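You operate a simulated robot arm through the tools that you are given. There is no shell and no other tool. Be economical: measure what you need, move in short steps, check, and stop when the job is done.

The job below is to be done with a simulated robot arm. You get a single attempt, and the scene is never put back.

TASK
Sand off the rust high on the right mast and brush silver paint over that patch.
Fine: yellow pad, then red brush; put both back; leave the other rust spots. Set down upright: red brush. A coat counts when it lies all over at full strength: go over it till it gets no stronger. What is to be rubbed or washed off counts as gone when no trace of it is left.
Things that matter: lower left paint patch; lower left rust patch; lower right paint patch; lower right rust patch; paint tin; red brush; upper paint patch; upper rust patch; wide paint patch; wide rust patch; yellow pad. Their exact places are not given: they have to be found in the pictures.

Only the result counts: the job must be done as asked and must still hold three seconds after the hand-in. Knocking over, shifting, dropping, spilling or breaking anything else fails it.

THE ROBOT
A 7-joint arm with a fingered hand on a trunk, on a base that drives. Base frame: it is fixed to the floor where the robot stands at the start and does not move with it; the origin is under the middle of the robot, x ahead of it, y to its left, z up. Lengths are in cm, angles in degrees, forces in N, time in s.
Its first joint turns from -166.0 to 166.0 degrees. Places, roughly: lower left paint patch [140, 10, 70]; lower left rust patch [140, 10, 70]; lower right paint patch [90, 10, 60]; lower right rust patch [90, 10, 60]; red brush (3x3x16 cm) [70, 0, 90]; upper paint patch [100, 20, 120]; upper rust patch [100, 20, 120]; wide paint patch [120, 10, 140]; wide rust patch [120, 10, 140]. Payload 4.7 kg.
The TCP is the grasp point between the finger pads, 3.6 cm short of the fingertips. In the tool frame z runs along the fingers and y along their closing line. Largest opening 12 cm; the body of the gripper starts 4.2 cm behind the TCP. The gripper is a hand of 5 fingers: y runs from the thumb to the fingers, the wrist lies at [-1.8, -12.2, -21] in the tool frame, and closing takes about 1.5 s.
Orientation is told as [roll, pitch, yaw] about the base's x, y, z axes, in that order, counted from this pose: with the fingers straight down and the wrist toward the robot, the tool's x, y and z point along [0, 1, 0], [1, 0, 0] and [0, 0, -1] of the base frame.

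THE INTERFACE
- The arm moves only by the tool apply_moves. Its argument "moves" is a list of rows, each an object (a shift or turn left out is 0, a gripper value left out holds the last) with "dp": the shift along the base's x, y, z in cm, a list of three; "rotation": the turn, a rotation vector about the base's x, y, z in degrees, a list of three. In form: [{"dp": [x, y, z], "rotation": [ax, ay, az]}, ...]. A call has 1 to 12 rows; each row shifts and turns the commanded pose from where the row before left it. "grip" is the finger opening in cm, from 0 to 12, set as the call begins (left out, the last holds). Rows are played at 5 a second. More than 5 cm and 8.6 degrees between two rows, or a gripper value outside its range, and nothing of the call is played. A pose out of reach is approached as far as the arm can. The call stops where the force on the tool passes 40 N (or 10 N more than at its start, if that is more) or the arm is blocked; 0.2 s more then pass. The fingers move at their own pace (about 4.5 cm/s each) and stop on an object; they squeeze with about 31 N. The grip force told is the motor's: it shows also when the fingers shut on nothing. Time passes only in rows, and 0.2 s behind the last, so rows that do not move let the fingers close. The reply holds the time, the measured pose of the TCP, the force on the tool along the base axes, the opening and the grip force, in the units named above and with some noise, with the torque about the TCP (base axes, N m) and any sound that the robot's microphone picked up, and new pictures: "views" is both (left out), scene, wrist or none.
- Cameras (640 x 400 px; columns grow to the right, rows downward): "scene" is now at [-25.32, 6.69, 128.07]; the picture's right is [-0.18, -0.98, 0.00], its down [-0.07, 0.01, -1.00] and it looks along [0.98, -0.18, -0.07] (base axes); focal length 260 px, centre (320, 200). "wrist" rides on the gripper at [7.2, -9.1, -14.3] in the tool frame; the picture's right is [-0.80, 0.28, -0.53], its down [-0.53, -0.73, 0.42] and it looks along [-0.27, 0.62, 0.74] (tool axes); focal length 234 px, centre (320, 200).
- base_move(legs): drives the robot by 1 to 6 legs, each [ahead, turn to the left] in cm and degrees, along the robot's own axes; the way and the turn of a leg run together, so that a leg with both is an arc; at most 150 cm and 180 degrees a leg. The arm and the cameras ride along, it lands a little off, and it stops where it bumps. It gives what a move gives, and a new picture of the scene camera.
- move_fingers(index, middle, ring, little, thumb_bend, thumb_turn): sets how far each is bent, from 0 (flat) to 1 (curled in); at 0.3 the hand is open as for a grip, at 0.7 the pads meet at the TCP. One left out holds its place. A second passes; each finger stops where it meets its share of the squeeze, and holds until it gets a number again. A gripper value or a shape takes the hand back. It gives what a move gives, with no picture; readings hold the bend of each and the force on index, middle, ring, little, thumb and palm. thumb_turn goes from beside the hand (0) to across from the fingers (1), as for a grip.
- set_grasp(shape): the hand has 5 fingers and takes this shape, open, in about a second: jaw (thumb against the fingers, like two jaws); tri (thumb and two fingers); tip (a fingertip pinch); poke (one finger out to press); point (the index stretched); flat (the hand flat); cup (the hand cupped); fist (a fist). The gripper value then closes the fingers along that shape, each until it touches; the sizes above hold for jaw. It gives what a move gives, with no picture.
- head_to(pan, tilt): turns the head with the scene camera to pan (to the left, within 143 degrees either way) and tilt (down, from -29 to 69), counted from straight ahead of the robot. It gives what a move gives, and a new picture of the scene camera.
- locate(camera, pixels): for up to 12 pixels [column, row] of the newest picture of that camera ("zoom" is the newest enlarged one), the place [x, y, z] in the base frame of the surface seen there, good to about 0.2 cm, but the place of the scene camera against the robot may be out by one fixed shift of up to 2.5 cm in any direction. The clock stands still meanwhile.
- zoom(camera, box): a new picture of the part [left, top, right, bottom] of that camera's present view, enlarged. The clock stands still meanwhile.
- hand_in(): hands the job in; it is judged then, once.

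Keep the steps short. Do not move on a guess: measure, check each grasp and each placing, and mend mistakes. In all there are 80 turns and 260 pictures (those below and enlarged ones count). Leave the gripper open and the arm clear of the work at the hand-in unless told otherwise, and finish with a single line.

The tools are called after "Request:" by a JSON object that holds its "method" and its "body". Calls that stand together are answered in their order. apply_moves: Moves the arm, as the interface text tells. Its arguments: {"type":"object","properties":{"moves":{"type":"array","items":{"type":"object","properties":{"dp":{"type":"array","items":{"type":"number"}},"rotation":{"type":"array","items":{"type":"number"}}}}},"grip":{"type":"number"},"views":{"type":"string","enum":["both","scene","wrist","none"]}},"required":["moves"]} The other tools are called the same way: set_grasp (shape) gives the hand a shape; move_fingers (index, middle, ring, little, thumb_bend, thumb_turn) moves the fingers one by one; base_move (legs) drives the base; head_to (pan, tilt) turns the head that bears the scene camera; locate (camera, pixels) gives the place of the surface under pixels of a picture; zoom (camera, box) takes an enlarged picture of a part of a camera's view; hand_in () hands the job in.

At the start:

```text
time_s: 0.0
tcp_pos: [69.68, -5.5, 140.06]
orientation: [0.1, 0.0, 0.0]
ft_force: [-0.1, 0.6, -0.4]
moment: [0.02, 0.01, 0.01]
grip_width: 11.96
grasp_force: 0.1
shape: jaw
bend: [0.3, 0.3, 0.3, 0.3, 0.3, 0.98]
finger forces: [0.0, 0.1, 0.1, 0.0, 0.1, 0.0]
robot x, y, heading: [0.13, 0.55, 0.0]
head pan, tilt: [-10.3, 4.2]
```

scene: 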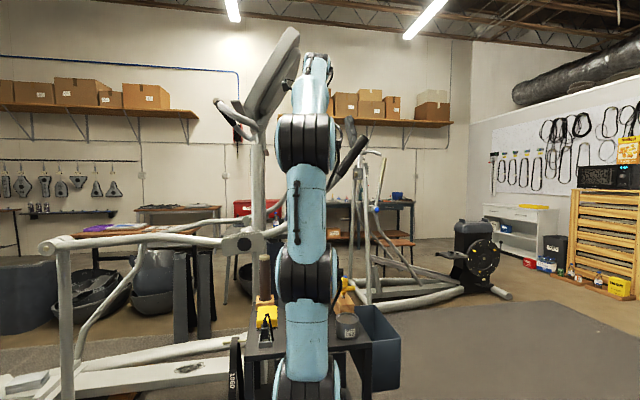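
wrist: 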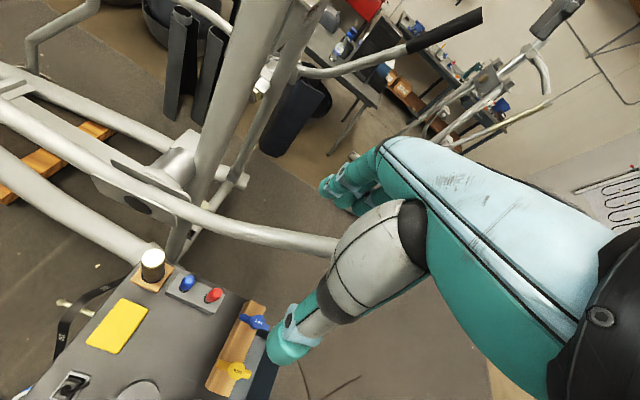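

The wrist view shows a table with a yellow pad near (117,325), blue and red tools near (200,290), and a tin. I'll zoom in on these and on the mast.

Request:
{"method": "zoom", "body": {"camera": "wrist", "box": [20, 220, 308, 400]}}

Request:
{"method": "zoom", "body": {"camera": "scene", "box": [200, 20, 400, 145]}}

Request:
{"method": "zoom", "body": {"camera": "scene", "box": [220, 230, 420, 355]}}

```text
2.22 times, centred on (164, 310) of wrist
```

zoom: 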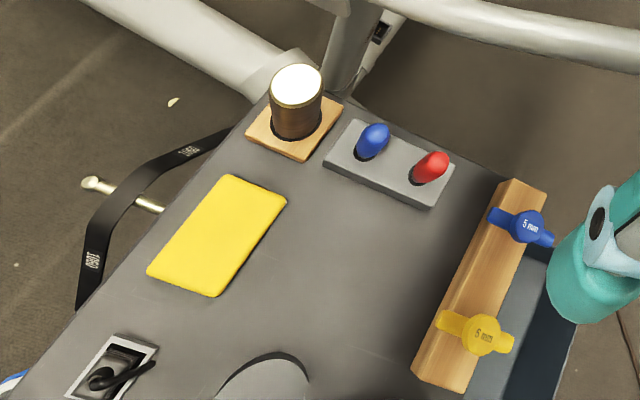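

```text
3.20 times, centred on (300, 82) of scene
```

zoom: 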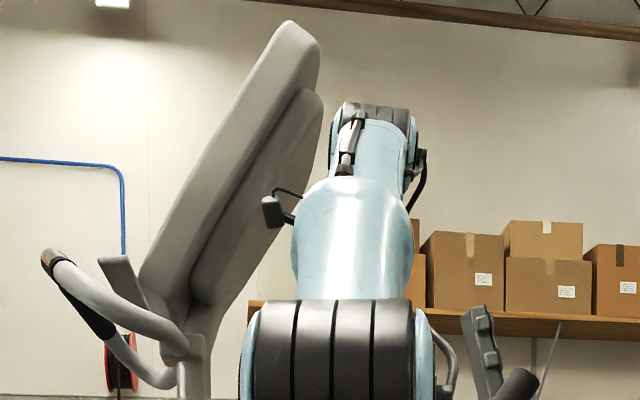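

```text
3.20 times, centred on (320, 292) of scene
```

zoom: 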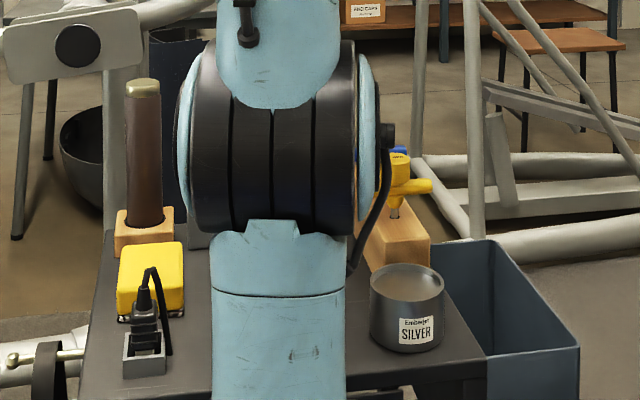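

The arm hides much of the scene. I'll shift the hand right and back for a clearer view, and locate the tools in the wrist picture first.

Request:
{"method": "locate", "body": {"camera": "wrist", "pixels": [[117, 325], [187, 283], [214, 295], [153, 257], [205, 302], [172, 285], [223, 122], [285, 90], [200, 40], [140, 390]]}}

Request:
{"method": "apply_moves", "body": {"moves": [{"dp": [-2, -4.5, 0]}, {"dp": [-2, -4.5, 0]}, {"dp": [-2, -4.5, 0]}, {"dp": [-2, -4.5, 0]}, {"dp": [-2, -4.5, 0]}, {"dp": [-2, -4.5, 0]}, {"dp": [-2, -4.5, 0]}, {"dp": [-2, -4.5, 0]}]}}

```text
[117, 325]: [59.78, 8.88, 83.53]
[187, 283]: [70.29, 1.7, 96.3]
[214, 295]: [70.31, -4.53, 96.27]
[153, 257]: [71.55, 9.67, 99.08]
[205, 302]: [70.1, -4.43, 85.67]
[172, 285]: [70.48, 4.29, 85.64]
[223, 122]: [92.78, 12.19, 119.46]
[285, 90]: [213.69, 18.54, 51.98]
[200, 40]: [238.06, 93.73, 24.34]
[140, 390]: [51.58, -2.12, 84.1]
```

```text
time_s: 1.8
tcp_pos: [53.73, -41.28, 140.14]
orientation: [-0.2, 0.0, 0.1]
ft_force: [0.9, 1.0, 1.6]
moment: [-0.14, 0.01, -0.02]
grip_width: 11.98
grasp_force: 0.0
shape: jaw
bend: [0.3, 0.3, 0.3, 0.3, 0.3, 0.98]
finger forces: [0.0, 0.1, 0.0, 0.0, 0.0, 0.0]
robot x, y, heading: [0.2, 0.03, 0.2]
head pan, tilt: [-10.3, 4.2]
```

scene: 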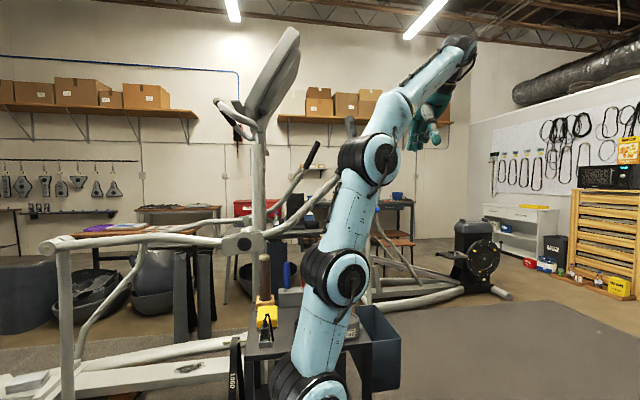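
wrist: 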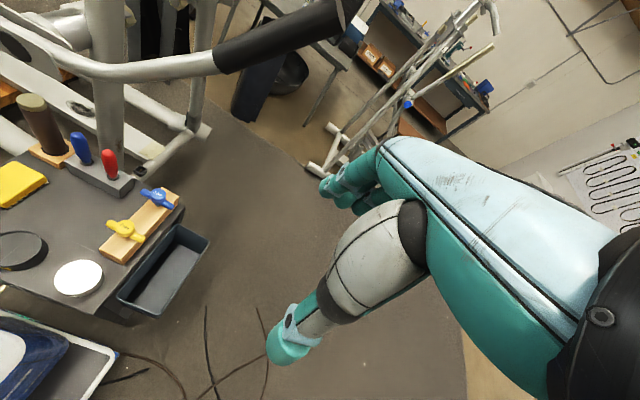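

Request:
{"method": "zoom", "body": {"camera": "scene", "box": [200, 20, 360, 120]}}

Request:
{"method": "zoom", "body": {"camera": "scene", "box": [200, 110, 360, 210]}}

Request:
{"method": "zoom", "body": {"camera": "scene", "box": [180, 200, 340, 300]}}

Request:
{"method": "zoom", "body": {"camera": "wrist", "box": [0, 80, 240, 330]}}

```text
4.00 times, centred on (280, 70) of scene
```

zoom: 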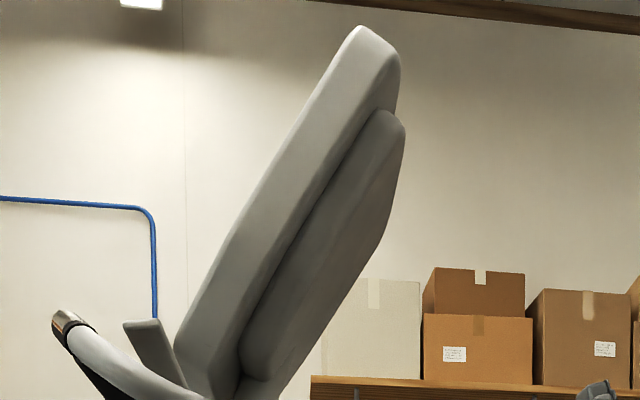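

```text
4.00 times, centred on (280, 160) of scene
```

zoom: 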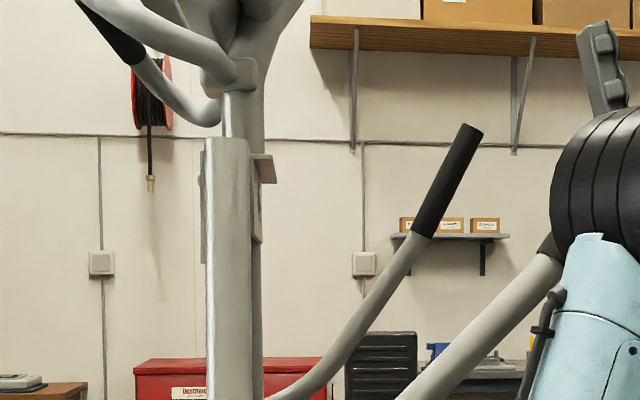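

```text
4.00 times, centred on (260, 250) of scene
```

zoom: 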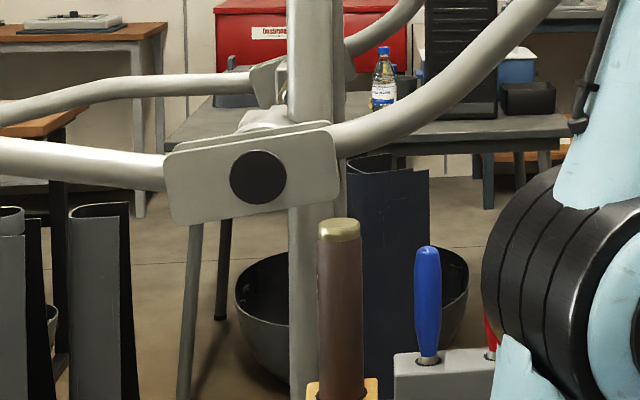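

```text
1.60 times, centred on (120, 205) of wrist
```

zoom: 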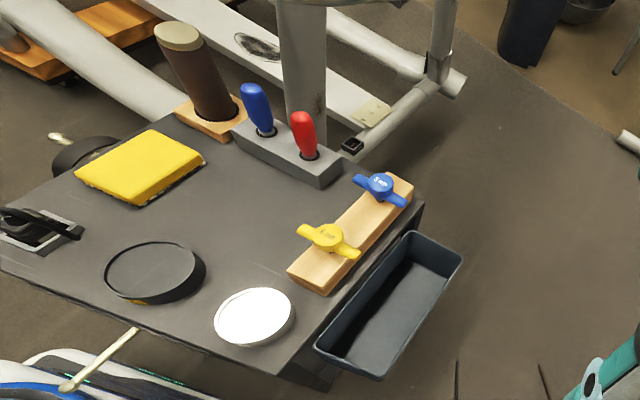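

No rust shows on the side facing the robot. I'll turn the hand to look at the mast from the right (+y direction).

Request:
{"method": "apply_moves", "body": {"moves": [{"dp": [2.5, -0.5, 0], "rotation": [0, 0, 8.5]}, {"dp": [2.5, -0.5, 0], "rotation": [0, 0, 8.5]}, {"dp": [2.5, -0.5, 0], "rotation": [0, 0, 8.5]}, {"dp": [2.5, -0.5, 0], "rotation": [0, 0, 8.5]}, {"dp": [2.5, -0.5, 0], "rotation": [0, 0, 8.5]}, {"dp": [2.5, -0.5, 0], "rotation": [0, 0, 8.5]}, {"dp": [2.5, -0.5, 0], "rotation": [0, 0, 8.5]}, {"dp": [2.5, 0, 0], "rotation": [0, 0, 8.5]}, {"dp": [2.5, 0, 0], "rotation": [0, 0, 8.5]}, {"dp": [2.5, 0, 0], "rotation": [0, 0, 8.5]}, {"rotation": [8, 0, 0]}, {"rotation": [8, 0, 0]}]}}

```text
time_s: 4.4
tcp_pos: [67.23, -29.43, 109.94]
orientation: [0.9, -11.9, 85.1]
ft_force: [-0.7, 0.7, 0.0]
moment: [-0.07, -0.03, 0.0]
grip_width: 11.98
grasp_force: 0.1
shape: jaw
bend: [0.3, 0.3, 0.3, 0.3, 0.3, 0.98]
finger forces: [0.0, 0.0, 0.1, 0.0, 0.0, 0.0]
out of reach, approached as far as the arm can: row 2, 3, 4, 5, 6, 7, 8, 9, 10, 11, 12
robot x, y, heading: [-0.02, -0.42, 0.0]
head pan, tilt: [-10.3, 4.2]
```

scene: 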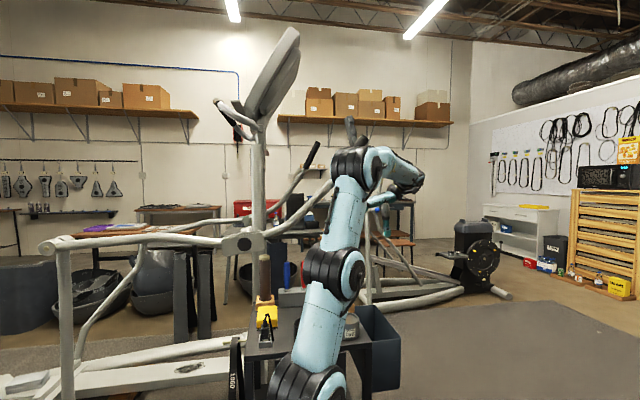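
wrist: 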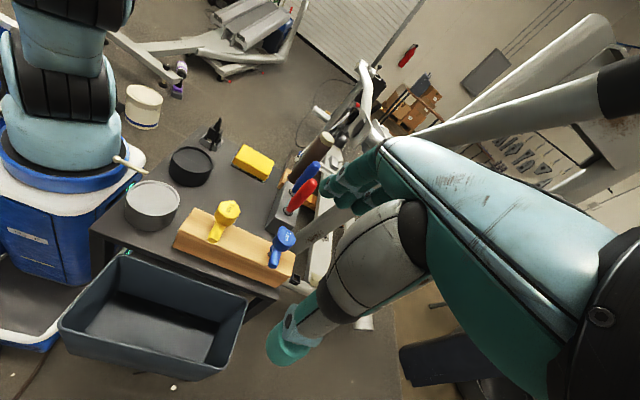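

Request:
{"method": "zoom", "body": {"camera": "wrist", "box": [270, 40, 430, 140]}}

Request:
{"method": "zoom", "body": {"camera": "wrist", "box": [420, 0, 640, 140]}}

Request:
{"method": "zoom", "body": {"camera": "wrist", "box": [90, 110, 340, 300]}}

Request:
{"method": "locate", "body": {"camera": "wrist", "pixels": [[152, 197], [190, 165], [255, 162], [305, 190], [312, 175], [320, 142], [325, 240], [460, 125], [540, 80], [90, 235], [245, 290], [365, 110]]}}

```text
4.00 times, centred on (350, 90) of wrist
```

zoom: 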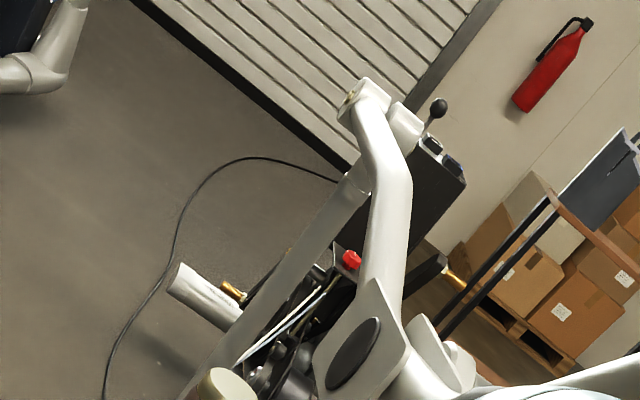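

```text
2.86 times, centred on (530, 70) of wrist
```

zoom: 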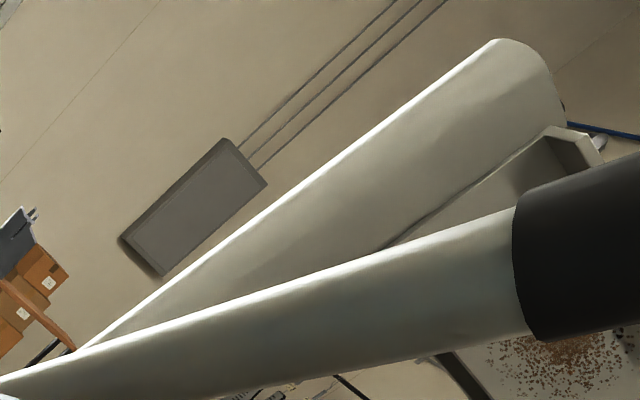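

```text
2.11 times, centred on (215, 205) of wrist
```

zoom: 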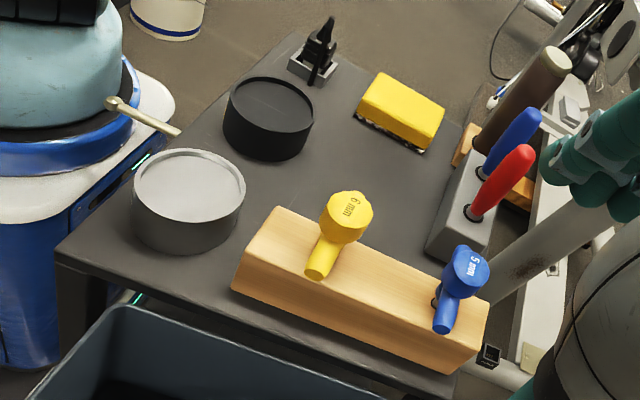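

```text
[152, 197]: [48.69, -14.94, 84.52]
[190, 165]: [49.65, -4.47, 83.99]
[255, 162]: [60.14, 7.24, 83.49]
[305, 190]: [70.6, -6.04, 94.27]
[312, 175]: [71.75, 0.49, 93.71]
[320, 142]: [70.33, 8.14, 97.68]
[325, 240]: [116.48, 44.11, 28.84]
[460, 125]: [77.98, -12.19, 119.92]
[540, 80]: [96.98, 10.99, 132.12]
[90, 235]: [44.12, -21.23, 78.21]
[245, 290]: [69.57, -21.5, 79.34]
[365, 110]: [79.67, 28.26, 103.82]
```

Rust speckle shows at wrist (617,126), and a smear on the lower mast around (292,232). I'll locate both.

Request:
{"method": "locate", "body": {"camera": "wrist", "pixels": [[617, 124], [605, 127], [630, 122], [618, 132], [590, 145], [297, 228], [287, 240], [308, 222], [575, 75], [560, 90], [500, 95]]}}

Request:
{"method": "zoom", "body": {"camera": "wrist", "box": [520, 60, 640, 160]}}

```text
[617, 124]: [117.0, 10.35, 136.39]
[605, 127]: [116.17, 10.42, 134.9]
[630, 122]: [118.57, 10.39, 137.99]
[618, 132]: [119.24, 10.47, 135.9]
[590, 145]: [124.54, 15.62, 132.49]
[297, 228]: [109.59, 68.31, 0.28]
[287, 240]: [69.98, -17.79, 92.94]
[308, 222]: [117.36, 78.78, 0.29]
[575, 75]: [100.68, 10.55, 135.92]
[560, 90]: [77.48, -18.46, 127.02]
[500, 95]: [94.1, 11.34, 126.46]
```

```text
4.00 times, centred on (580, 110) of wrist
```

zoom: 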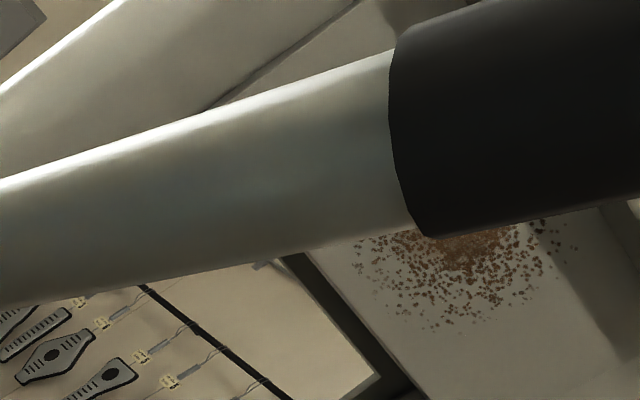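

That is the wide patch, at about [118,10,136] on a panel. The upper mast rust isn't visible from the right or front, so I'll raise and unwind the hand, then look from the left.

Request:
{"method": "apply_moves", "body": {"moves": [{"dp": [-2, 0, 4], "rotation": [0, 8, 0]}, {"dp": [-2, 0, 4], "rotation": [0, 4, -8]}, {"dp": [-2, 0, 4], "rotation": [0, 0, -8.5]}, {"dp": [-2, 0, 4], "rotation": [0, 0, -8.5]}, {"dp": [-2, 0, 4], "rotation": [0, 0, -8.5]}, {"dp": [-2, 0, 4], "rotation": [0, 0, -8.5]}, {"dp": [0, 0, 3], "rotation": [0, 0, -8.5]}, {"dp": [0, 0, 3], "rotation": [0, 0, -8.5]}, {"rotation": [0, 0, -8.5]}, {"rotation": [0, 0, -8.5]}, {"rotation": [0, 0, -8.5]}], "views": "none"}}

```text
refused: row 2 steps farther than a row can; nothing moved
```

Request:
{"method": "apply_moves", "body": {"moves": [{"dp": [-2, 0, 4], "rotation": [0, 8, 0]}, {"dp": [-2, 0, 4], "rotation": [0, 4, -7]}, {"dp": [-2, 0, 4], "rotation": [0, 0, -8.5]}, {"dp": [-2, 0, 4], "rotation": [0, 0, -8.5]}, {"dp": [-2, 0, 4], "rotation": [0, 0, -8.5]}, {"dp": [-2, 0, 4], "rotation": [0, 0, -8.5]}, {"dp": [0, 0, 3], "rotation": [0, 0, -8.5]}, {"dp": [0, 0, 3], "rotation": [0, 0, -8.5]}, {"rotation": [0, 0, -8.5]}, {"rotation": [0, 0, -8.5]}, {"rotation": [0, 0, -8.5]}], "views": "none"}}

```text
time_s: 6.8
tcp_pos: [54.44, -26.84, 129.21]
orientation: [9.2, -10.9, -0.5]
ft_force: [0.5, -1.1, -0.2]
moment: [0.1, 0.03, 0.01]
grip_width: 12.03
grasp_force: 0.1
shape: jaw
bend: [0.3, 0.3, 0.3, 0.3, 0.3, 0.98]
finger forces: [0.1, 0.0, 0.0, 0.0, 0.0, 0.0]
out of reach, approached as far as the arm can: row 1, 2
robot x, y, heading: [-0.19, -0.03, -0.3]
head pan, tilt: [-10.3, 4.2]
```

Request:
{"method": "apply_moves", "body": {"moves": [{"dp": [0, 3, 4]}, {"dp": [0, 3, 4]}, {"dp": [0, 3, 4]}, {"dp": [0, 4.8, 0]}, {"dp": [0, 4.8, 0]}, {"dp": [0, 4.8, 0]}, {"dp": [0, 4.8, 0]}, {"dp": [0, 4.8, 0]}, {"dp": [0, 4.8, 0]}, {"dp": [0, 4.8, 0]}, {"dp": [0, 4.8, 0]}, {"dp": [0, 4.8, 0]}], "views": "none"}}

Request:
{"method": "apply_moves", "body": {"moves": [{"dp": [0, 4.8, 0], "rotation": [0, 0, -8]}, {"dp": [0, 4.8, 0], "rotation": [0, 0, -8]}, {"dp": [0, 4.8, 0], "rotation": [0, 0, -8]}, {"dp": [0, 4.8, 0], "rotation": [0, 0, -8]}, {"dp": [0, 0, 0], "rotation": [-6, -5, 0]}, {"dp": [0, 0, 0], "rotation": [-6, -5, 0]}]}}

```text
time_s: 9.4
tcp_pos: [54.45, 25.5, 141.37]
orientation: [9.1, -11.1, -0.3]
ft_force: [-2.8, 2.0, 0.4]
moment: [-0.17, -0.16, -0.1]
grip_width: 11.99
grasp_force: 0.0
shape: jaw
bend: [0.3, 0.3, 0.3, 0.3, 0.3, 0.98]
finger forces: [0.1, 0.1, 0.0, 0.0, 0.0, 0.0]
robot x, y, heading: [0.19, 0.03, -0.1]
head pan, tilt: [-10.3, 4.2]
```

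```text
time_s: 10.8
tcp_pos: [54.21, 43.97, 139.07]
orientation: [3.9, -26.0, -30.6]
ft_force: [0.2, 0.3, -0.2]
moment: [0.04, 0.02, -0.03]
grip_width: 12.0
grasp_force: 0.1
shape: jaw
bend: [0.3, 0.3, 0.3, 0.3, 0.3, 0.98]
finger forces: [0.0, 0.0, 0.1, 0.0, 0.0, 0.0]
out of reach, approached as far as the arm can: row 4
robot x, y, heading: [0.16, 0.15, 0.1]
head pan, tilt: [-10.3, 4.2]
```

scene: 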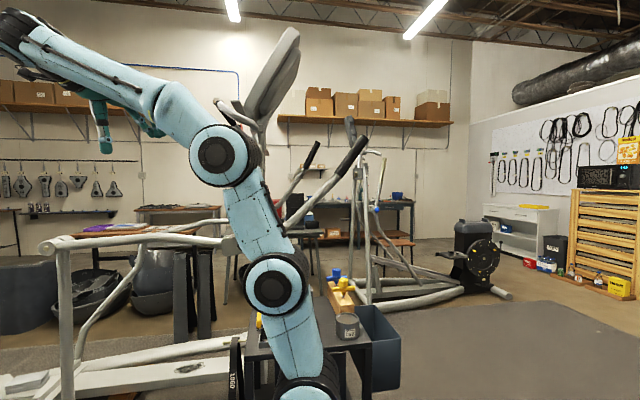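
wrist: 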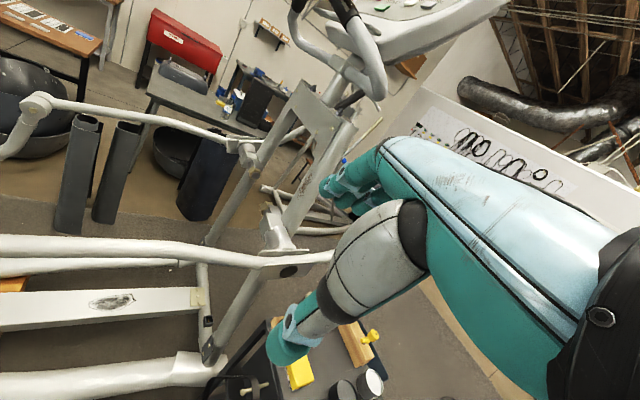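

Request:
{"method": "zoom", "body": {"camera": "wrist", "box": [180, 60, 400, 200]}}

Request:
{"method": "zoom", "body": {"camera": "wrist", "box": [180, 180, 340, 380]}}

Request:
{"method": "locate", "body": {"camera": "wrist", "pixels": [[305, 182], [300, 200], [310, 165], [325, 130], [315, 105], [290, 240], [250, 150], [225, 215], [110, 300], [360, 80], [250, 300], [347, 140]]}}

```text
2.86 times, centred on (290, 130) of wrist
```

zoom: 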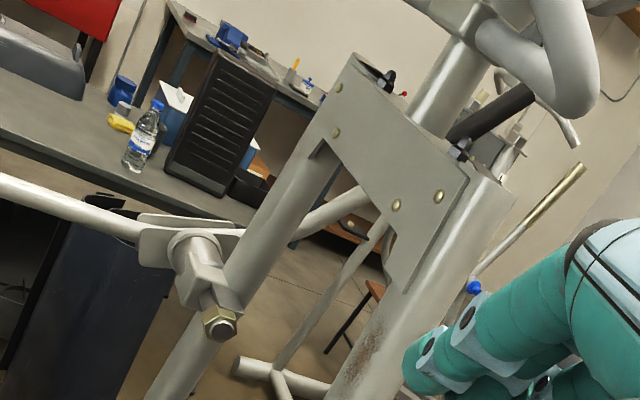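

```text
2.00 times, centred on (260, 280) of wrist
```

zoom: 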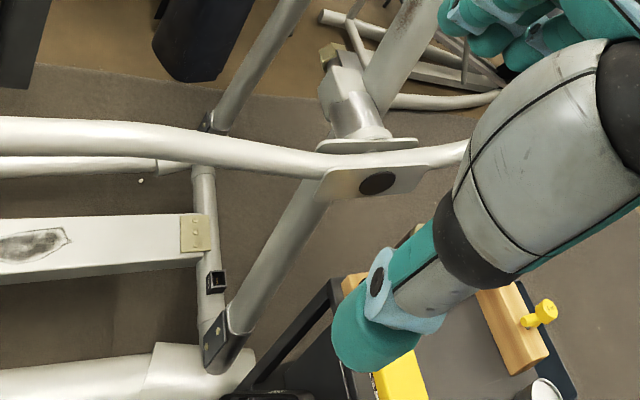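

```text
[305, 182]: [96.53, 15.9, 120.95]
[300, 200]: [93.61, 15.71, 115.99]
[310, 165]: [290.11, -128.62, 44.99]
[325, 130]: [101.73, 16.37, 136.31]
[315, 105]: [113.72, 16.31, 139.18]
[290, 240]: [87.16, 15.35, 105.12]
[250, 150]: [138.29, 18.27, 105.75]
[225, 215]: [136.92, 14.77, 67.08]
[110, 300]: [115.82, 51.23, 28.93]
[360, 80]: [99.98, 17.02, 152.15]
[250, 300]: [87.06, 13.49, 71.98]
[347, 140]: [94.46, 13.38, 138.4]
```

The upper rust is on the +y face of the near mast, about [96.5,15.9,121]. I'll survey the left-hand floor to see where the robot can stand, and zoom in on the patch.

Request:
{"method": "zoom", "body": {"camera": "wrist", "box": [250, 90, 370, 260]}}

Request:
{"method": "head_to", "body": {"pan": 30, "tilt": 35}}

Request:
{"method": "head_to", "body": {"pan": 75, "tilt": 40}}

```text
2.35 times, centred on (310, 175) of wrist
```

zoom: 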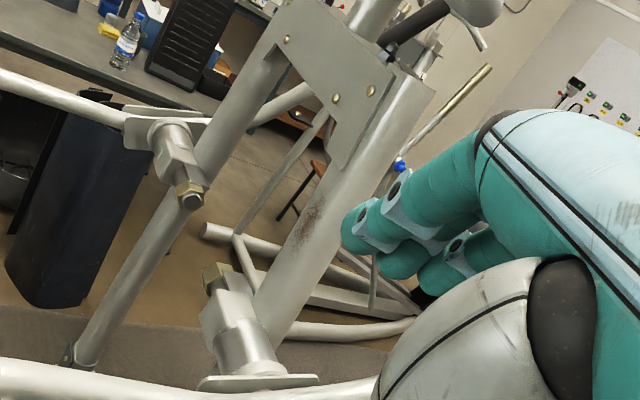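

```text
time_s: 11.9
tcp_pos: [54.27, 44.03, 139.03]
orientation: [3.9, -25.6, -30.6]
ft_force: [-0.3, -0.1, 0.4]
moment: [0.01, -0.03, 0.01]
grip_width: 11.99
grasp_force: 0.1
shape: jaw
bend: [0.3, 0.3, 0.3, 0.3, 0.3, 0.98]
finger forces: [0.0, 0.0, 0.0, 0.1, 0.1, 0.0]
robot x, y, heading: [-0.64, 0.06, 0.0]
head pan, tilt: [30.0, 35.0]
```

scene: 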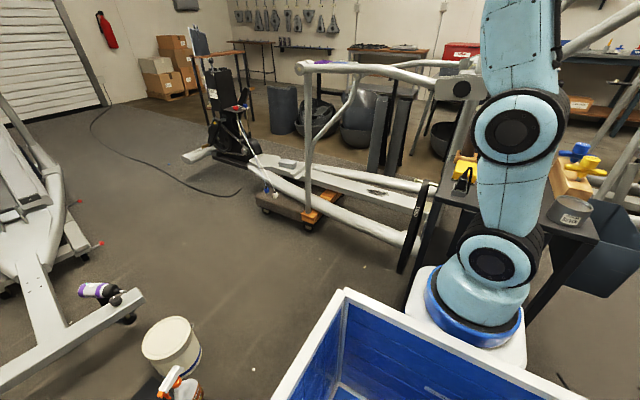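

```text
time_s: 13.0
tcp_pos: [54.27, 44.1, 139.12]
orientation: [3.8, -25.5, -30.4]
ft_force: [0.1, -0.2, -0.6]
moment: [-0.01, 0.0, -0.01]
grip_width: 12.0
grasp_force: 0.0
shape: jaw
bend: [0.3, 0.3, 0.3, 0.3, 0.3, 0.98]
finger forces: [0.0, 0.0, 0.0, 0.0, 0.0, 0.0]
robot x, y, heading: [0.16, -0.36, 0.0]
head pan, tilt: [75.0, 40.0]
```

scene: 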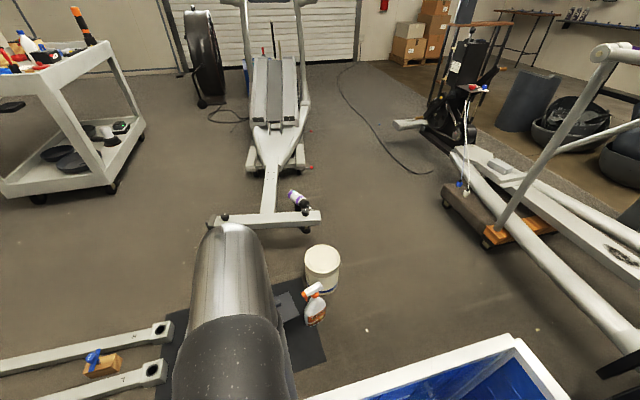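

Request:
{"method": "head_to", "body": {"pan": 40, "tilt": 30}}

```text
time_s: 14.0
tcp_pos: [54.22, 43.96, 139.16]
orientation: [4.0, -25.6, -30.5]
ft_force: [0.3, 0.3, 0.1]
moment: [0.01, -0.02, 0.03]
grip_width: 11.97
grasp_force: 0.1
shape: jaw
bend: [0.3, 0.3, 0.3, 0.3, 0.3, 0.98]
finger forces: [0.1, 0.0, 0.0, 0.0, 0.0, 0.1]
robot x, y, heading: [0.15, -0.02, -0.2]
head pan, tilt: [40.0, 30.0]
```

scene: 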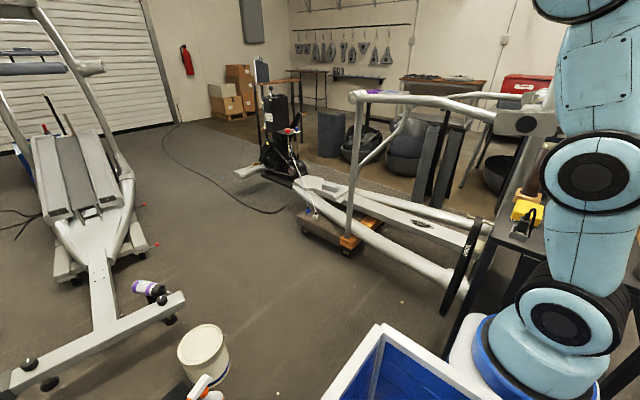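

Request:
{"method": "locate", "body": {"camera": "scene", "pixels": [[356, 97], [430, 100], [510, 118], [347, 245], [430, 275], [460, 295], [400, 330], [210, 350], [150, 290], [375, 340], [460, 260], [530, 395]]}}

Request:
{"method": "locate", "body": {"camera": "wrist", "pixels": [[310, 186], [303, 190], [298, 187], [309, 180], [300, 196], [314, 178], [316, 150], [340, 145], [290, 215], [305, 215], [296, 226], [320, 165]]}}

Request:
{"method": "zoom", "body": {"camera": "wrist", "box": [280, 150, 344, 210]}}

```text
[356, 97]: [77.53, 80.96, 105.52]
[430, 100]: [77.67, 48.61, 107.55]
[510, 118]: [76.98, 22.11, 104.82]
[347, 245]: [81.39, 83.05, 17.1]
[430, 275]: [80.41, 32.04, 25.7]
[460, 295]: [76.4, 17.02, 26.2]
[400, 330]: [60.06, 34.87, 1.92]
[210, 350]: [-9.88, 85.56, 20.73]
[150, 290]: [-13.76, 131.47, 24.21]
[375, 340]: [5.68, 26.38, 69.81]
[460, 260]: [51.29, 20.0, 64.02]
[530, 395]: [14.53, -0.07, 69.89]
```

```text
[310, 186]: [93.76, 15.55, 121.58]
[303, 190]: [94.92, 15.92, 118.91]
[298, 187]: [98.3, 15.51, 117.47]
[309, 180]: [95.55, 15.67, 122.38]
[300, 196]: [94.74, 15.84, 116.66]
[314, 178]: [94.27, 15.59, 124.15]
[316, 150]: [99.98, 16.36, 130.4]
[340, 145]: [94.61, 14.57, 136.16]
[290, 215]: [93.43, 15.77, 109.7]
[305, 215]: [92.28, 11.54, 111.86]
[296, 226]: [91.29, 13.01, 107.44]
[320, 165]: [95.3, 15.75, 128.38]
```

```text
6.67 times, centred on (312, 180) of wrist
```

zoom: 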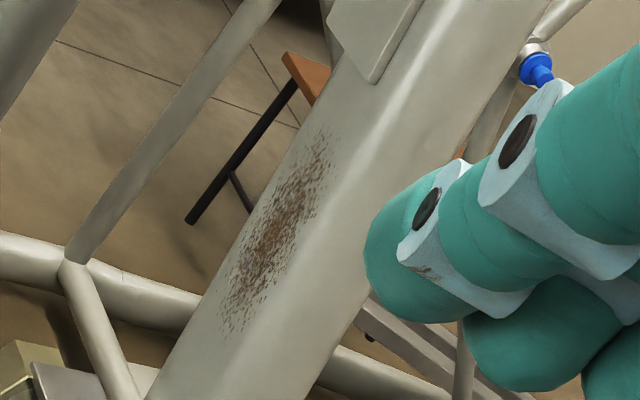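

Request:
{"method": "locate", "body": {"camera": "wrist", "pixels": [[312.7, 169.5], [297.7, 199.5], [304.5, 186], [312, 175], [300, 187], [303, 198], [308, 171]]}}

Request:
{"method": "head_to", "body": {"pan": 0, "tilt": 55}}

Request:
{"method": "head_to", "body": {"pan": 40, "tilt": 60}}

```text
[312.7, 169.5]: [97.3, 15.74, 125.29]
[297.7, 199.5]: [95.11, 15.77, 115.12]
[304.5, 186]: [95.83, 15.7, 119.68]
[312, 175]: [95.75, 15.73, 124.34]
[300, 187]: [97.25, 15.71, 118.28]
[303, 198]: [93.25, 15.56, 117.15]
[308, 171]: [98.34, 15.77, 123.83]
```

```text
time_s: 15.1
tcp_pos: [54.16, 44.0, 139.08]
orientation: [3.8, -25.6, -30.6]
ft_force: [-0.4, -1.1, -0.6]
moment: [0.01, 0.01, -0.01]
grip_width: 11.99
grasp_force: 0.1
shape: jaw
bend: [0.3, 0.3, 0.3, 0.3, 0.3, 0.98]
finger forces: [0.0, 0.0, 0.0, 0.1, 0.1, 0.0]
robot x, y, heading: [-0.19, 0.02, -0.1]
head pan, tilt: [0.0, 55.0]
```

scene: 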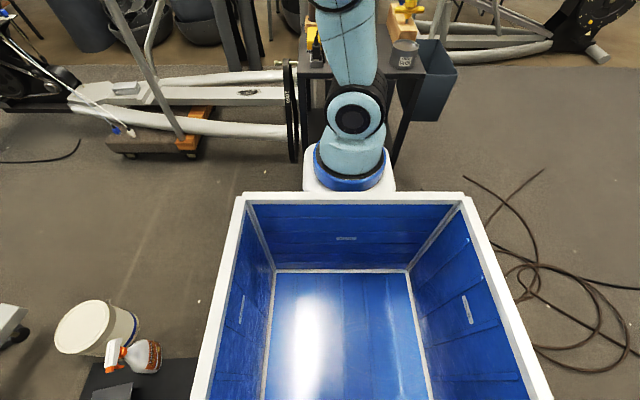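

```text
time_s: 16.1
tcp_pos: [54.3, 43.97, 139.06]
orientation: [4.0, -25.6, -30.6]
ft_force: [-0.5, 0.3, 0.0]
moment: [0.0, 0.03, 0.04]
grip_width: 12.03
grasp_force: 0.2
shape: jaw
bend: [0.3, 0.3, 0.3, 0.3, 0.3, 0.98]
finger forces: [0.0, 0.1, 0.0, 0.1, 0.0, 0.0]
robot x, y, heading: [-0.26, -0.14, 0.0]
head pan, tilt: [40.0, 60.0]
```

scene: 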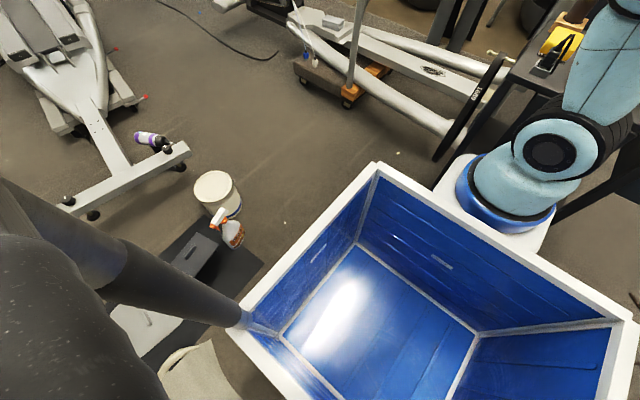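

Request:
{"method": "locate", "body": {"camera": "scene", "pixels": [[535, 210], [470, 160], [545, 235], [380, 170], [628, 318], [250, 320], [515, 85], [490, 120], [590, 60], [440, 158], [640, 200], [215, 195]]}}

Request:
{"method": "head_to", "body": {"pan": -5, "tilt": 35}}

```text
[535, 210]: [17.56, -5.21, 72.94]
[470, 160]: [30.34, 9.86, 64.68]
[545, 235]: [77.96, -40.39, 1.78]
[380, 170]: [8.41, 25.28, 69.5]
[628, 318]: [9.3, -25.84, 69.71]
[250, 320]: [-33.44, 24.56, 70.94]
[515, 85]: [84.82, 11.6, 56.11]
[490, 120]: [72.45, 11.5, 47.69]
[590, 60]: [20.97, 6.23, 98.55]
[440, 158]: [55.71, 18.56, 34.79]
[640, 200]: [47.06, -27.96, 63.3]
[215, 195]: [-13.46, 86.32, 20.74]
```

```text
time_s: 17.3
tcp_pos: [54.29, 44.0, 139.06]
orientation: [3.7, -25.6, -30.5]
ft_force: [0.2, 0.4, -1.1]
moment: [0.01, -0.01, 0.02]
grip_width: 12.0
grasp_force: 0.1
shape: jaw
bend: [0.3, 0.3, 0.3, 0.3, 0.3, 0.98]
finger forces: [0.0, 0.0, 0.0, 0.0, 0.0, 0.1]
robot x, y, heading: [-0.05, 0.35, 0.1]
head pan, tilt: [-5.0, 35.0]
```

scene: 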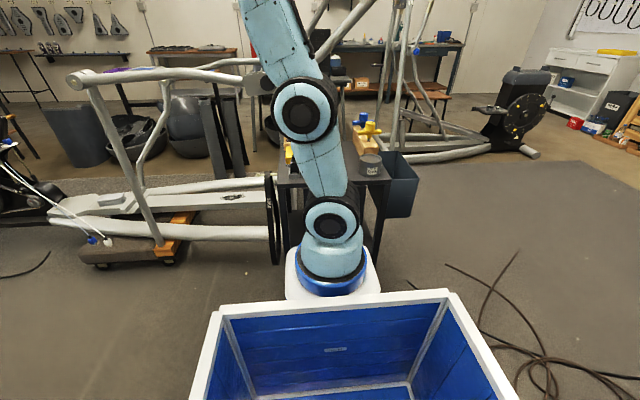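

I'll check the handlebars near the approach path before rehearsing the hand pose at the mast.

Request:
{"method": "locate", "body": {"camera": "wrist", "pixels": [[300, 12], [340, 55], [378, 80], [360, 25], [345, 8], [352, 72], [390, 30], [275, 262], [200, 248], [275, 240], [100, 240], [330, 257]]}}

Request:
{"method": "head_to", "body": {"pan": 20, "tilt": 5}}

```text
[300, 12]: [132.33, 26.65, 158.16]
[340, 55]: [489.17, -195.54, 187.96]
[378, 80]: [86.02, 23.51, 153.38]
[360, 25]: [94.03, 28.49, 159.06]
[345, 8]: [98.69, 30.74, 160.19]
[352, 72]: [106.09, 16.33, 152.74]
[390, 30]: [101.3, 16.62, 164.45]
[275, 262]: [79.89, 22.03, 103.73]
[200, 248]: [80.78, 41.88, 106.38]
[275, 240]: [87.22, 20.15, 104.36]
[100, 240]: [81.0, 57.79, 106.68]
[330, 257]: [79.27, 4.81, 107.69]
```

```text
time_s: 18.2
tcp_pos: [54.29, 44.01, 139.2]
orientation: [3.9, -25.6, -30.6]
ft_force: [-1.0, -0.5, 0.9]
moment: [-0.01, 0.01, 0.01]
grip_width: 11.98
grasp_force: 0.1
shape: jaw
bend: [0.3, 0.3, 0.3, 0.3, 0.3, 0.98]
finger forces: [0.1, 0.0, 0.1, 0.0, 0.0, 0.1]
robot x, y, heading: [-0.0, 0.16, -0.3]
head pan, tilt: [20.0, 5.0]
```

scene: 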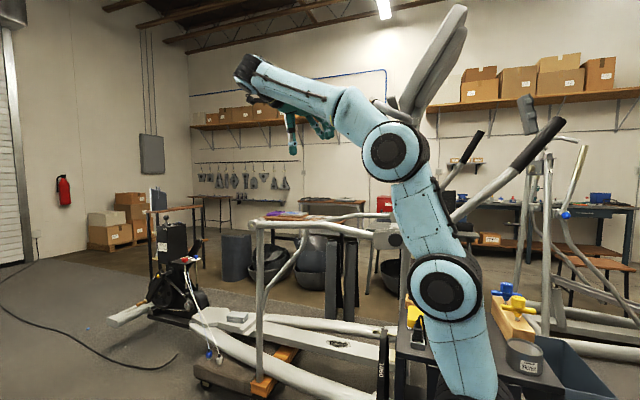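

I'll rehearse the sanding pose with the hand empty: undo the yaw and pitch, then roll -90° so the fingers point at -y.

Request:
{"method": "apply_moves", "body": {"moves": [{"dp": [0, -1, 0], "rotation": [0, 0, 8]}, {"dp": [0, -1, 0], "rotation": [0, 0, 8]}, {"dp": [0, -1, 0], "rotation": [0, 0, 8]}, {"dp": [0, -1, 0], "rotation": [0, 0, 6.5]}, {"dp": [0, -1, 0], "rotation": [0, 8.5, 0]}, {"dp": [0, -1, 0], "rotation": [0, 8.5, 0]}, {"dp": [0, -1, 0], "rotation": [0, 8.5, 0]}, {"dp": [0, -1, -1], "rotation": [-8, 0, 0]}, {"dp": [0, 0, -1], "rotation": [-8, 0, 0]}, {"dp": [0, 0, -1], "rotation": [-8, 0, 0]}, {"dp": [0, 0, -1], "rotation": [-8, 0, 0]}, {"dp": [0, 0, -1], "rotation": [-8, 0, 0]}], "views": "none"}}

Request:
{"method": "apply_moves", "body": {"moves": [{"dp": [0, 0, -1], "rotation": [-8, 0, 0]}, {"dp": [0, 0, -1], "rotation": [-8, 0, 0]}, {"dp": [0, 0, -1], "rotation": [-8, 0, 0]}, {"dp": [0, 0, -1], "rotation": [-8, 0, 0]}, {"dp": [0, 0, -1], "rotation": [-8, 0, 0]}, {"dp": [0, 0, -1], "rotation": [-8, 0, 0]}, {"dp": [0, 0, -1], "rotation": [-6, 0, 0]}]}}

```text
time_s: 20.8
tcp_pos: [54.18, 35.63, 133.44]
orientation: [-32.2, -0.3, 0.2]
ft_force: [0.5, 1.1, -0.6]
moment: [-0.02, -0.01, -0.02]
grip_width: 12.0
grasp_force: 0.0
shape: jaw
bend: [0.3, 0.3, 0.3, 0.3, 0.3, 0.98]
finger forces: [0.0, 0.1, 0.0, 0.1, 0.1, 0.0]
out of reach, approached as far as the arm can: row 12
robot x, y, heading: [-0.04, -0.02, 0.2]
head pan, tilt: [20.0, 5.0]
```

```text
time_s: 22.4
tcp_pos: [54.0, 32.2, 112.19]
orientation: [-74.1, 0.0, 0.4]
ft_force: [-0.4, -0.5, -0.7]
moment: [0.06, 0.0, -0.01]
grip_width: 12.0
grasp_force: 0.0
shape: jaw
bend: [0.3, 0.3, 0.3, 0.3, 0.3, 0.98]
finger forces: [0.0, 0.1, 0.1, 0.1, 0.0, 0.0]
out of reach, approached as far as the arm can: row 1, 2, 3, 4, 5, 6, 7
robot x, y, heading: [0.2, -0.05, 0.2]
head pan, tilt: [20.0, 5.0]
```

scene: 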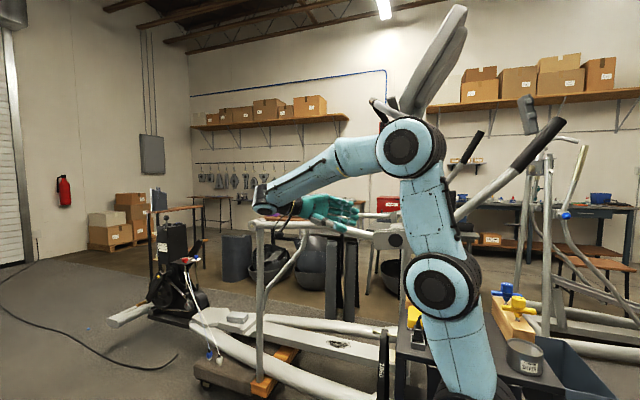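
wrist: 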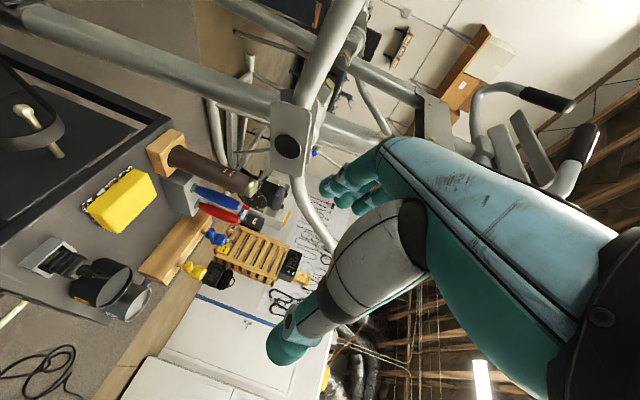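

The hand can't fold back towards -y from here, because the forearm also points left. Standing further left fixes that and still reaches the table. I'll check behind the robot before driving.

Request:
{"method": "head_to", "body": {"pan": 140, "tilt": 40}}

Request:
{"method": "head_to", "body": {"pan": -140, "tilt": 40}}

```text
time_s: 24.4
tcp_pos: [54.03, 32.39, 112.26]
orientation: [-74.1, 0.0, 0.3]
ft_force: [-0.4, -0.4, 0.6]
moment: [0.02, 0.01, -0.03]
grip_width: 11.99
grasp_force: 0.0
shape: jaw
bend: [0.3, 0.3, 0.3, 0.3, 0.3, 0.98]
finger forces: [0.1, 0.0, 0.0, 0.1, 0.0, 0.0]
robot x, y, heading: [-0.03, -0.28, 0.1]
head pan, tilt: [140.0, 40.0]
```

scene: 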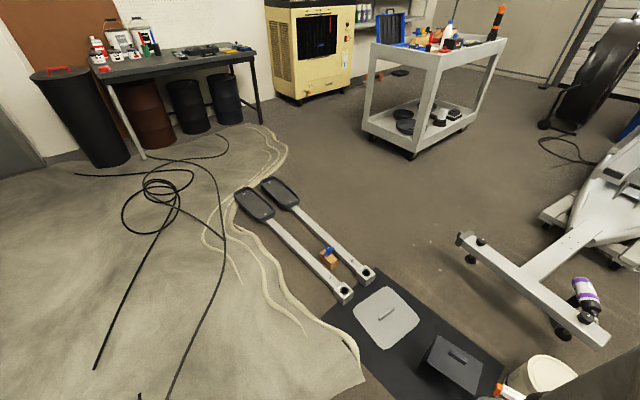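

```text
time_s: 28.3
tcp_pos: [54.07, 32.39, 112.12]
orientation: [-74.2, 0.0, 0.4]
ft_force: [-0.2, 0.8, -0.1]
moment: [-0.01, 0.02, -0.01]
grip_width: 12.02
grasp_force: 0.0
shape: jaw
bend: [0.3, 0.3, 0.3, 0.3, 0.3, 0.98]
finger forces: [0.1, 0.0, 0.0, 0.0, 0.0, 0.0]
robot x, y, heading: [0.37, 0.02, -0.1]
head pan, tilt: [-140.0, 40.0]
```

scene: 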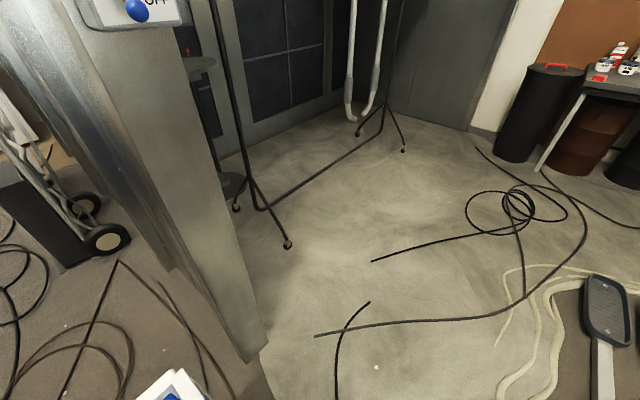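

Request:
{"method": "locate", "body": {"camera": "scene", "pixels": [[245, 350], [262, 340], [170, 260], [340, 390], [375, 365], [180, 390], [600, 385]]}}

Request:
{"method": "head_to", "body": {"pan": 120, "tilt": 55}}

```text
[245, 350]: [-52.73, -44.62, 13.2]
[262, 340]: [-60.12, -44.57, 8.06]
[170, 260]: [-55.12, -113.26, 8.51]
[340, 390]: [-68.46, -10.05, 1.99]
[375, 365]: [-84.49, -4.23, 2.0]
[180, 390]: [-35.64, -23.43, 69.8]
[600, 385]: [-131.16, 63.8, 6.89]
```

```text
time_s: 31.9
tcp_pos: [54.1, 32.2, 112.24]
orientation: [-74.1, -0.1, 0.3]
ft_force: [0.4, -0.3, 0.1]
moment: [-0.02, 0.0, -0.02]
grip_width: 12.0
grasp_force: 0.0
shape: jaw
bend: [0.3, 0.3, 0.3, 0.3, 0.3, 0.98]
finger forces: [0.0, 0.0, 0.1, 0.1, 0.1, 0.0]
robot x, y, heading: [0.07, -0.5, 0.1]
head pan, tilt: [120.0, 55.0]
```

scene: 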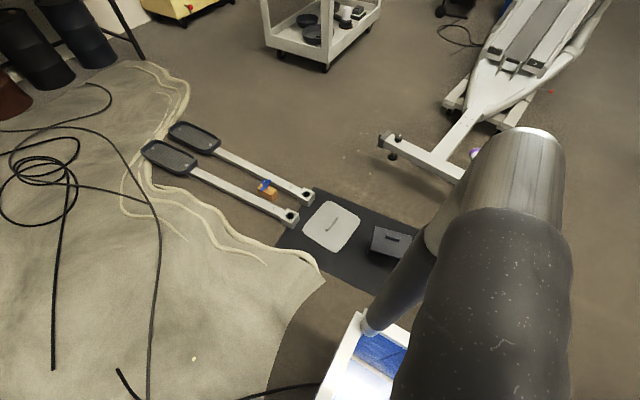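

Request:
{"method": "locate", "body": {"camera": "scene", "pixels": [[330, 225], [390, 242], [405, 255], [295, 218], [320, 275], [372, 290], [330, 250], [280, 245]]}}

Request:
{"method": "head_to", "body": {"pan": 60, "tilt": 62}}

```text
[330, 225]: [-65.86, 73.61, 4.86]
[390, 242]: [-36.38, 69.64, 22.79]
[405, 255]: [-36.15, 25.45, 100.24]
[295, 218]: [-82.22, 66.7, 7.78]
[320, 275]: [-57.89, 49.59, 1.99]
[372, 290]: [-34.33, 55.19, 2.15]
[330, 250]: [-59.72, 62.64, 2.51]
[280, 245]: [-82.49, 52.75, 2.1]
```

```text
time_s: 33.2
tcp_pos: [54.17, 32.31, 112.27]
orientation: [-74.1, 0.0, 0.3]
ft_force: [0.8, 0.5, 0.3]
moment: [0.01, 0.01, -0.01]
grip_width: 12.0
grasp_force: 0.0
shape: jaw
bend: [0.3, 0.3, 0.3, 0.3, 0.3, 0.98]
finger forces: [0.0, 0.0, 0.0, 0.0, 0.0, 0.0]
robot x, y, heading: [0.12, -0.14, -0.2]
head pan, tilt: [60.0, 62.0]
```

scene: 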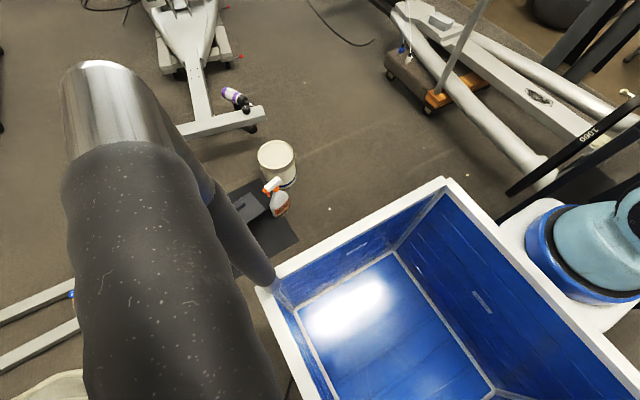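

Request:
{"method": "locate", "body": {"camera": "scene", "pixels": [[277, 195], [282, 212], [268, 150], [295, 175], [297, 240], [540, 170], [625, 95], [510, 190], [265, 130], [550, 185]]}}

```text
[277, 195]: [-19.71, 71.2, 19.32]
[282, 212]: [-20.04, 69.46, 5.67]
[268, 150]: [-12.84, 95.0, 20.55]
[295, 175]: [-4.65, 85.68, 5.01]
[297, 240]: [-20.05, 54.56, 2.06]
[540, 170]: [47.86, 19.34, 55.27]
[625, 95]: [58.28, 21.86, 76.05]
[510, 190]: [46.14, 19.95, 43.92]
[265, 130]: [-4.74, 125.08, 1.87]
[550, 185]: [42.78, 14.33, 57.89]
```

Backing 25, turning left 40 and going ahead 48 clears the column, the mat items and the table corner. I'll drive that.

Request:
{"method": "base_move", "body": {"legs": [[-25, 0], [0, 40]]}}

```text
time_s: 36.9
tcp_pos: [-4.29, 59.51, 112.1]
orientation: [-74.1, -0.1, 40.4]
ft_force: [-0.3, 0.6, 0.0]
moment: [0.0, -0.01, 0.01]
grip_width: 12.0
grasp_force: 0.0
shape: jaw
bend: [0.3, 0.3, 0.3, 0.3, 0.3, 0.98]
finger forces: [0.0, 0.1, 0.0, 0.1, 0.0, 0.0]
robot x, y, heading: [-25.27, 0.12, 40.0]
head pan, tilt: [60.0, 62.0]
```

scene: 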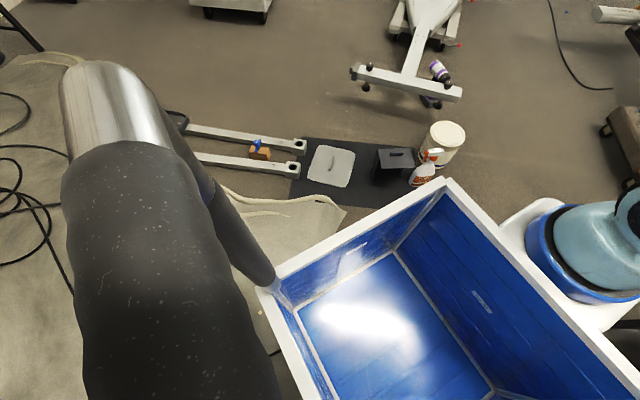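

Request:
{"method": "base_move", "body": {"legs": [[48, 0]]}}

Request:
{"method": "head_to", "body": {"pan": -55, "tilt": 30}}

```text
time_s: 39.7
tcp_pos: [32.7, 90.35, 112.25]
orientation: [-74.1, 0.0, 40.1]
ft_force: [0.3, 0.4, -0.1]
moment: [0.01, 0.01, 0.0]
grip_width: 11.96
grasp_force: 0.0
shape: jaw
bend: [0.3, 0.3, 0.3, 0.3, 0.3, 0.98]
finger forces: [0.0, 0.0, 0.0, 0.1, 0.1, 0.0]
robot x, y, heading: [12.04, 30.89, 39.8]
head pan, tilt: [60.0, 62.0]
```

scene: 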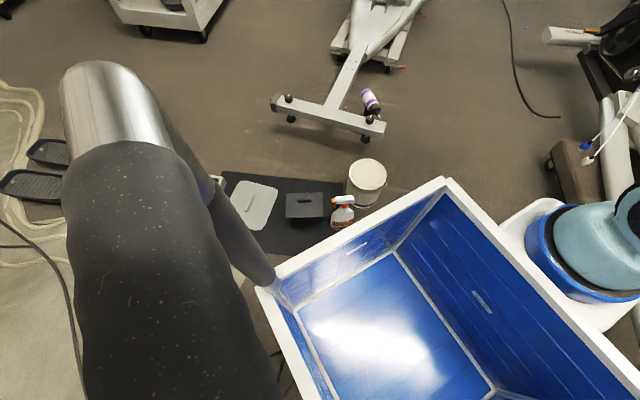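

```text
time_s: 41.7
tcp_pos: [32.64, 90.36, 112.19]
orientation: [-74.0, 0.0, 40.0]
ft_force: [0.4, 0.0, 0.2]
moment: [-0.03, 0.03, -0.02]
grip_width: 11.99
grasp_force: 0.1
shape: jaw
bend: [0.3, 0.3, 0.3, 0.3, 0.3, 0.98]
finger forces: [0.0, 0.0, 0.0, 0.0, 0.1, 0.0]
robot x, y, heading: [11.55, 30.74, 39.8]
head pan, tilt: [-55.0, 30.0]
```

scene: 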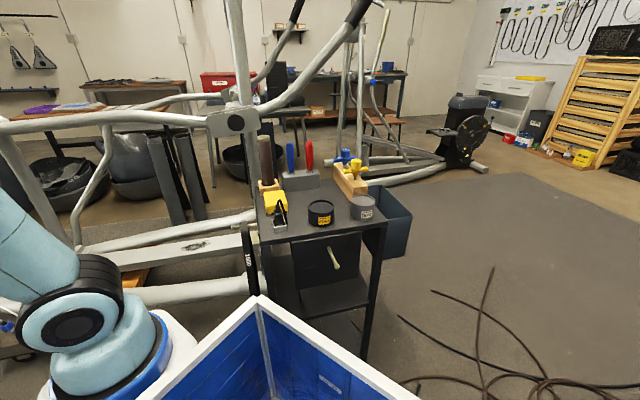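

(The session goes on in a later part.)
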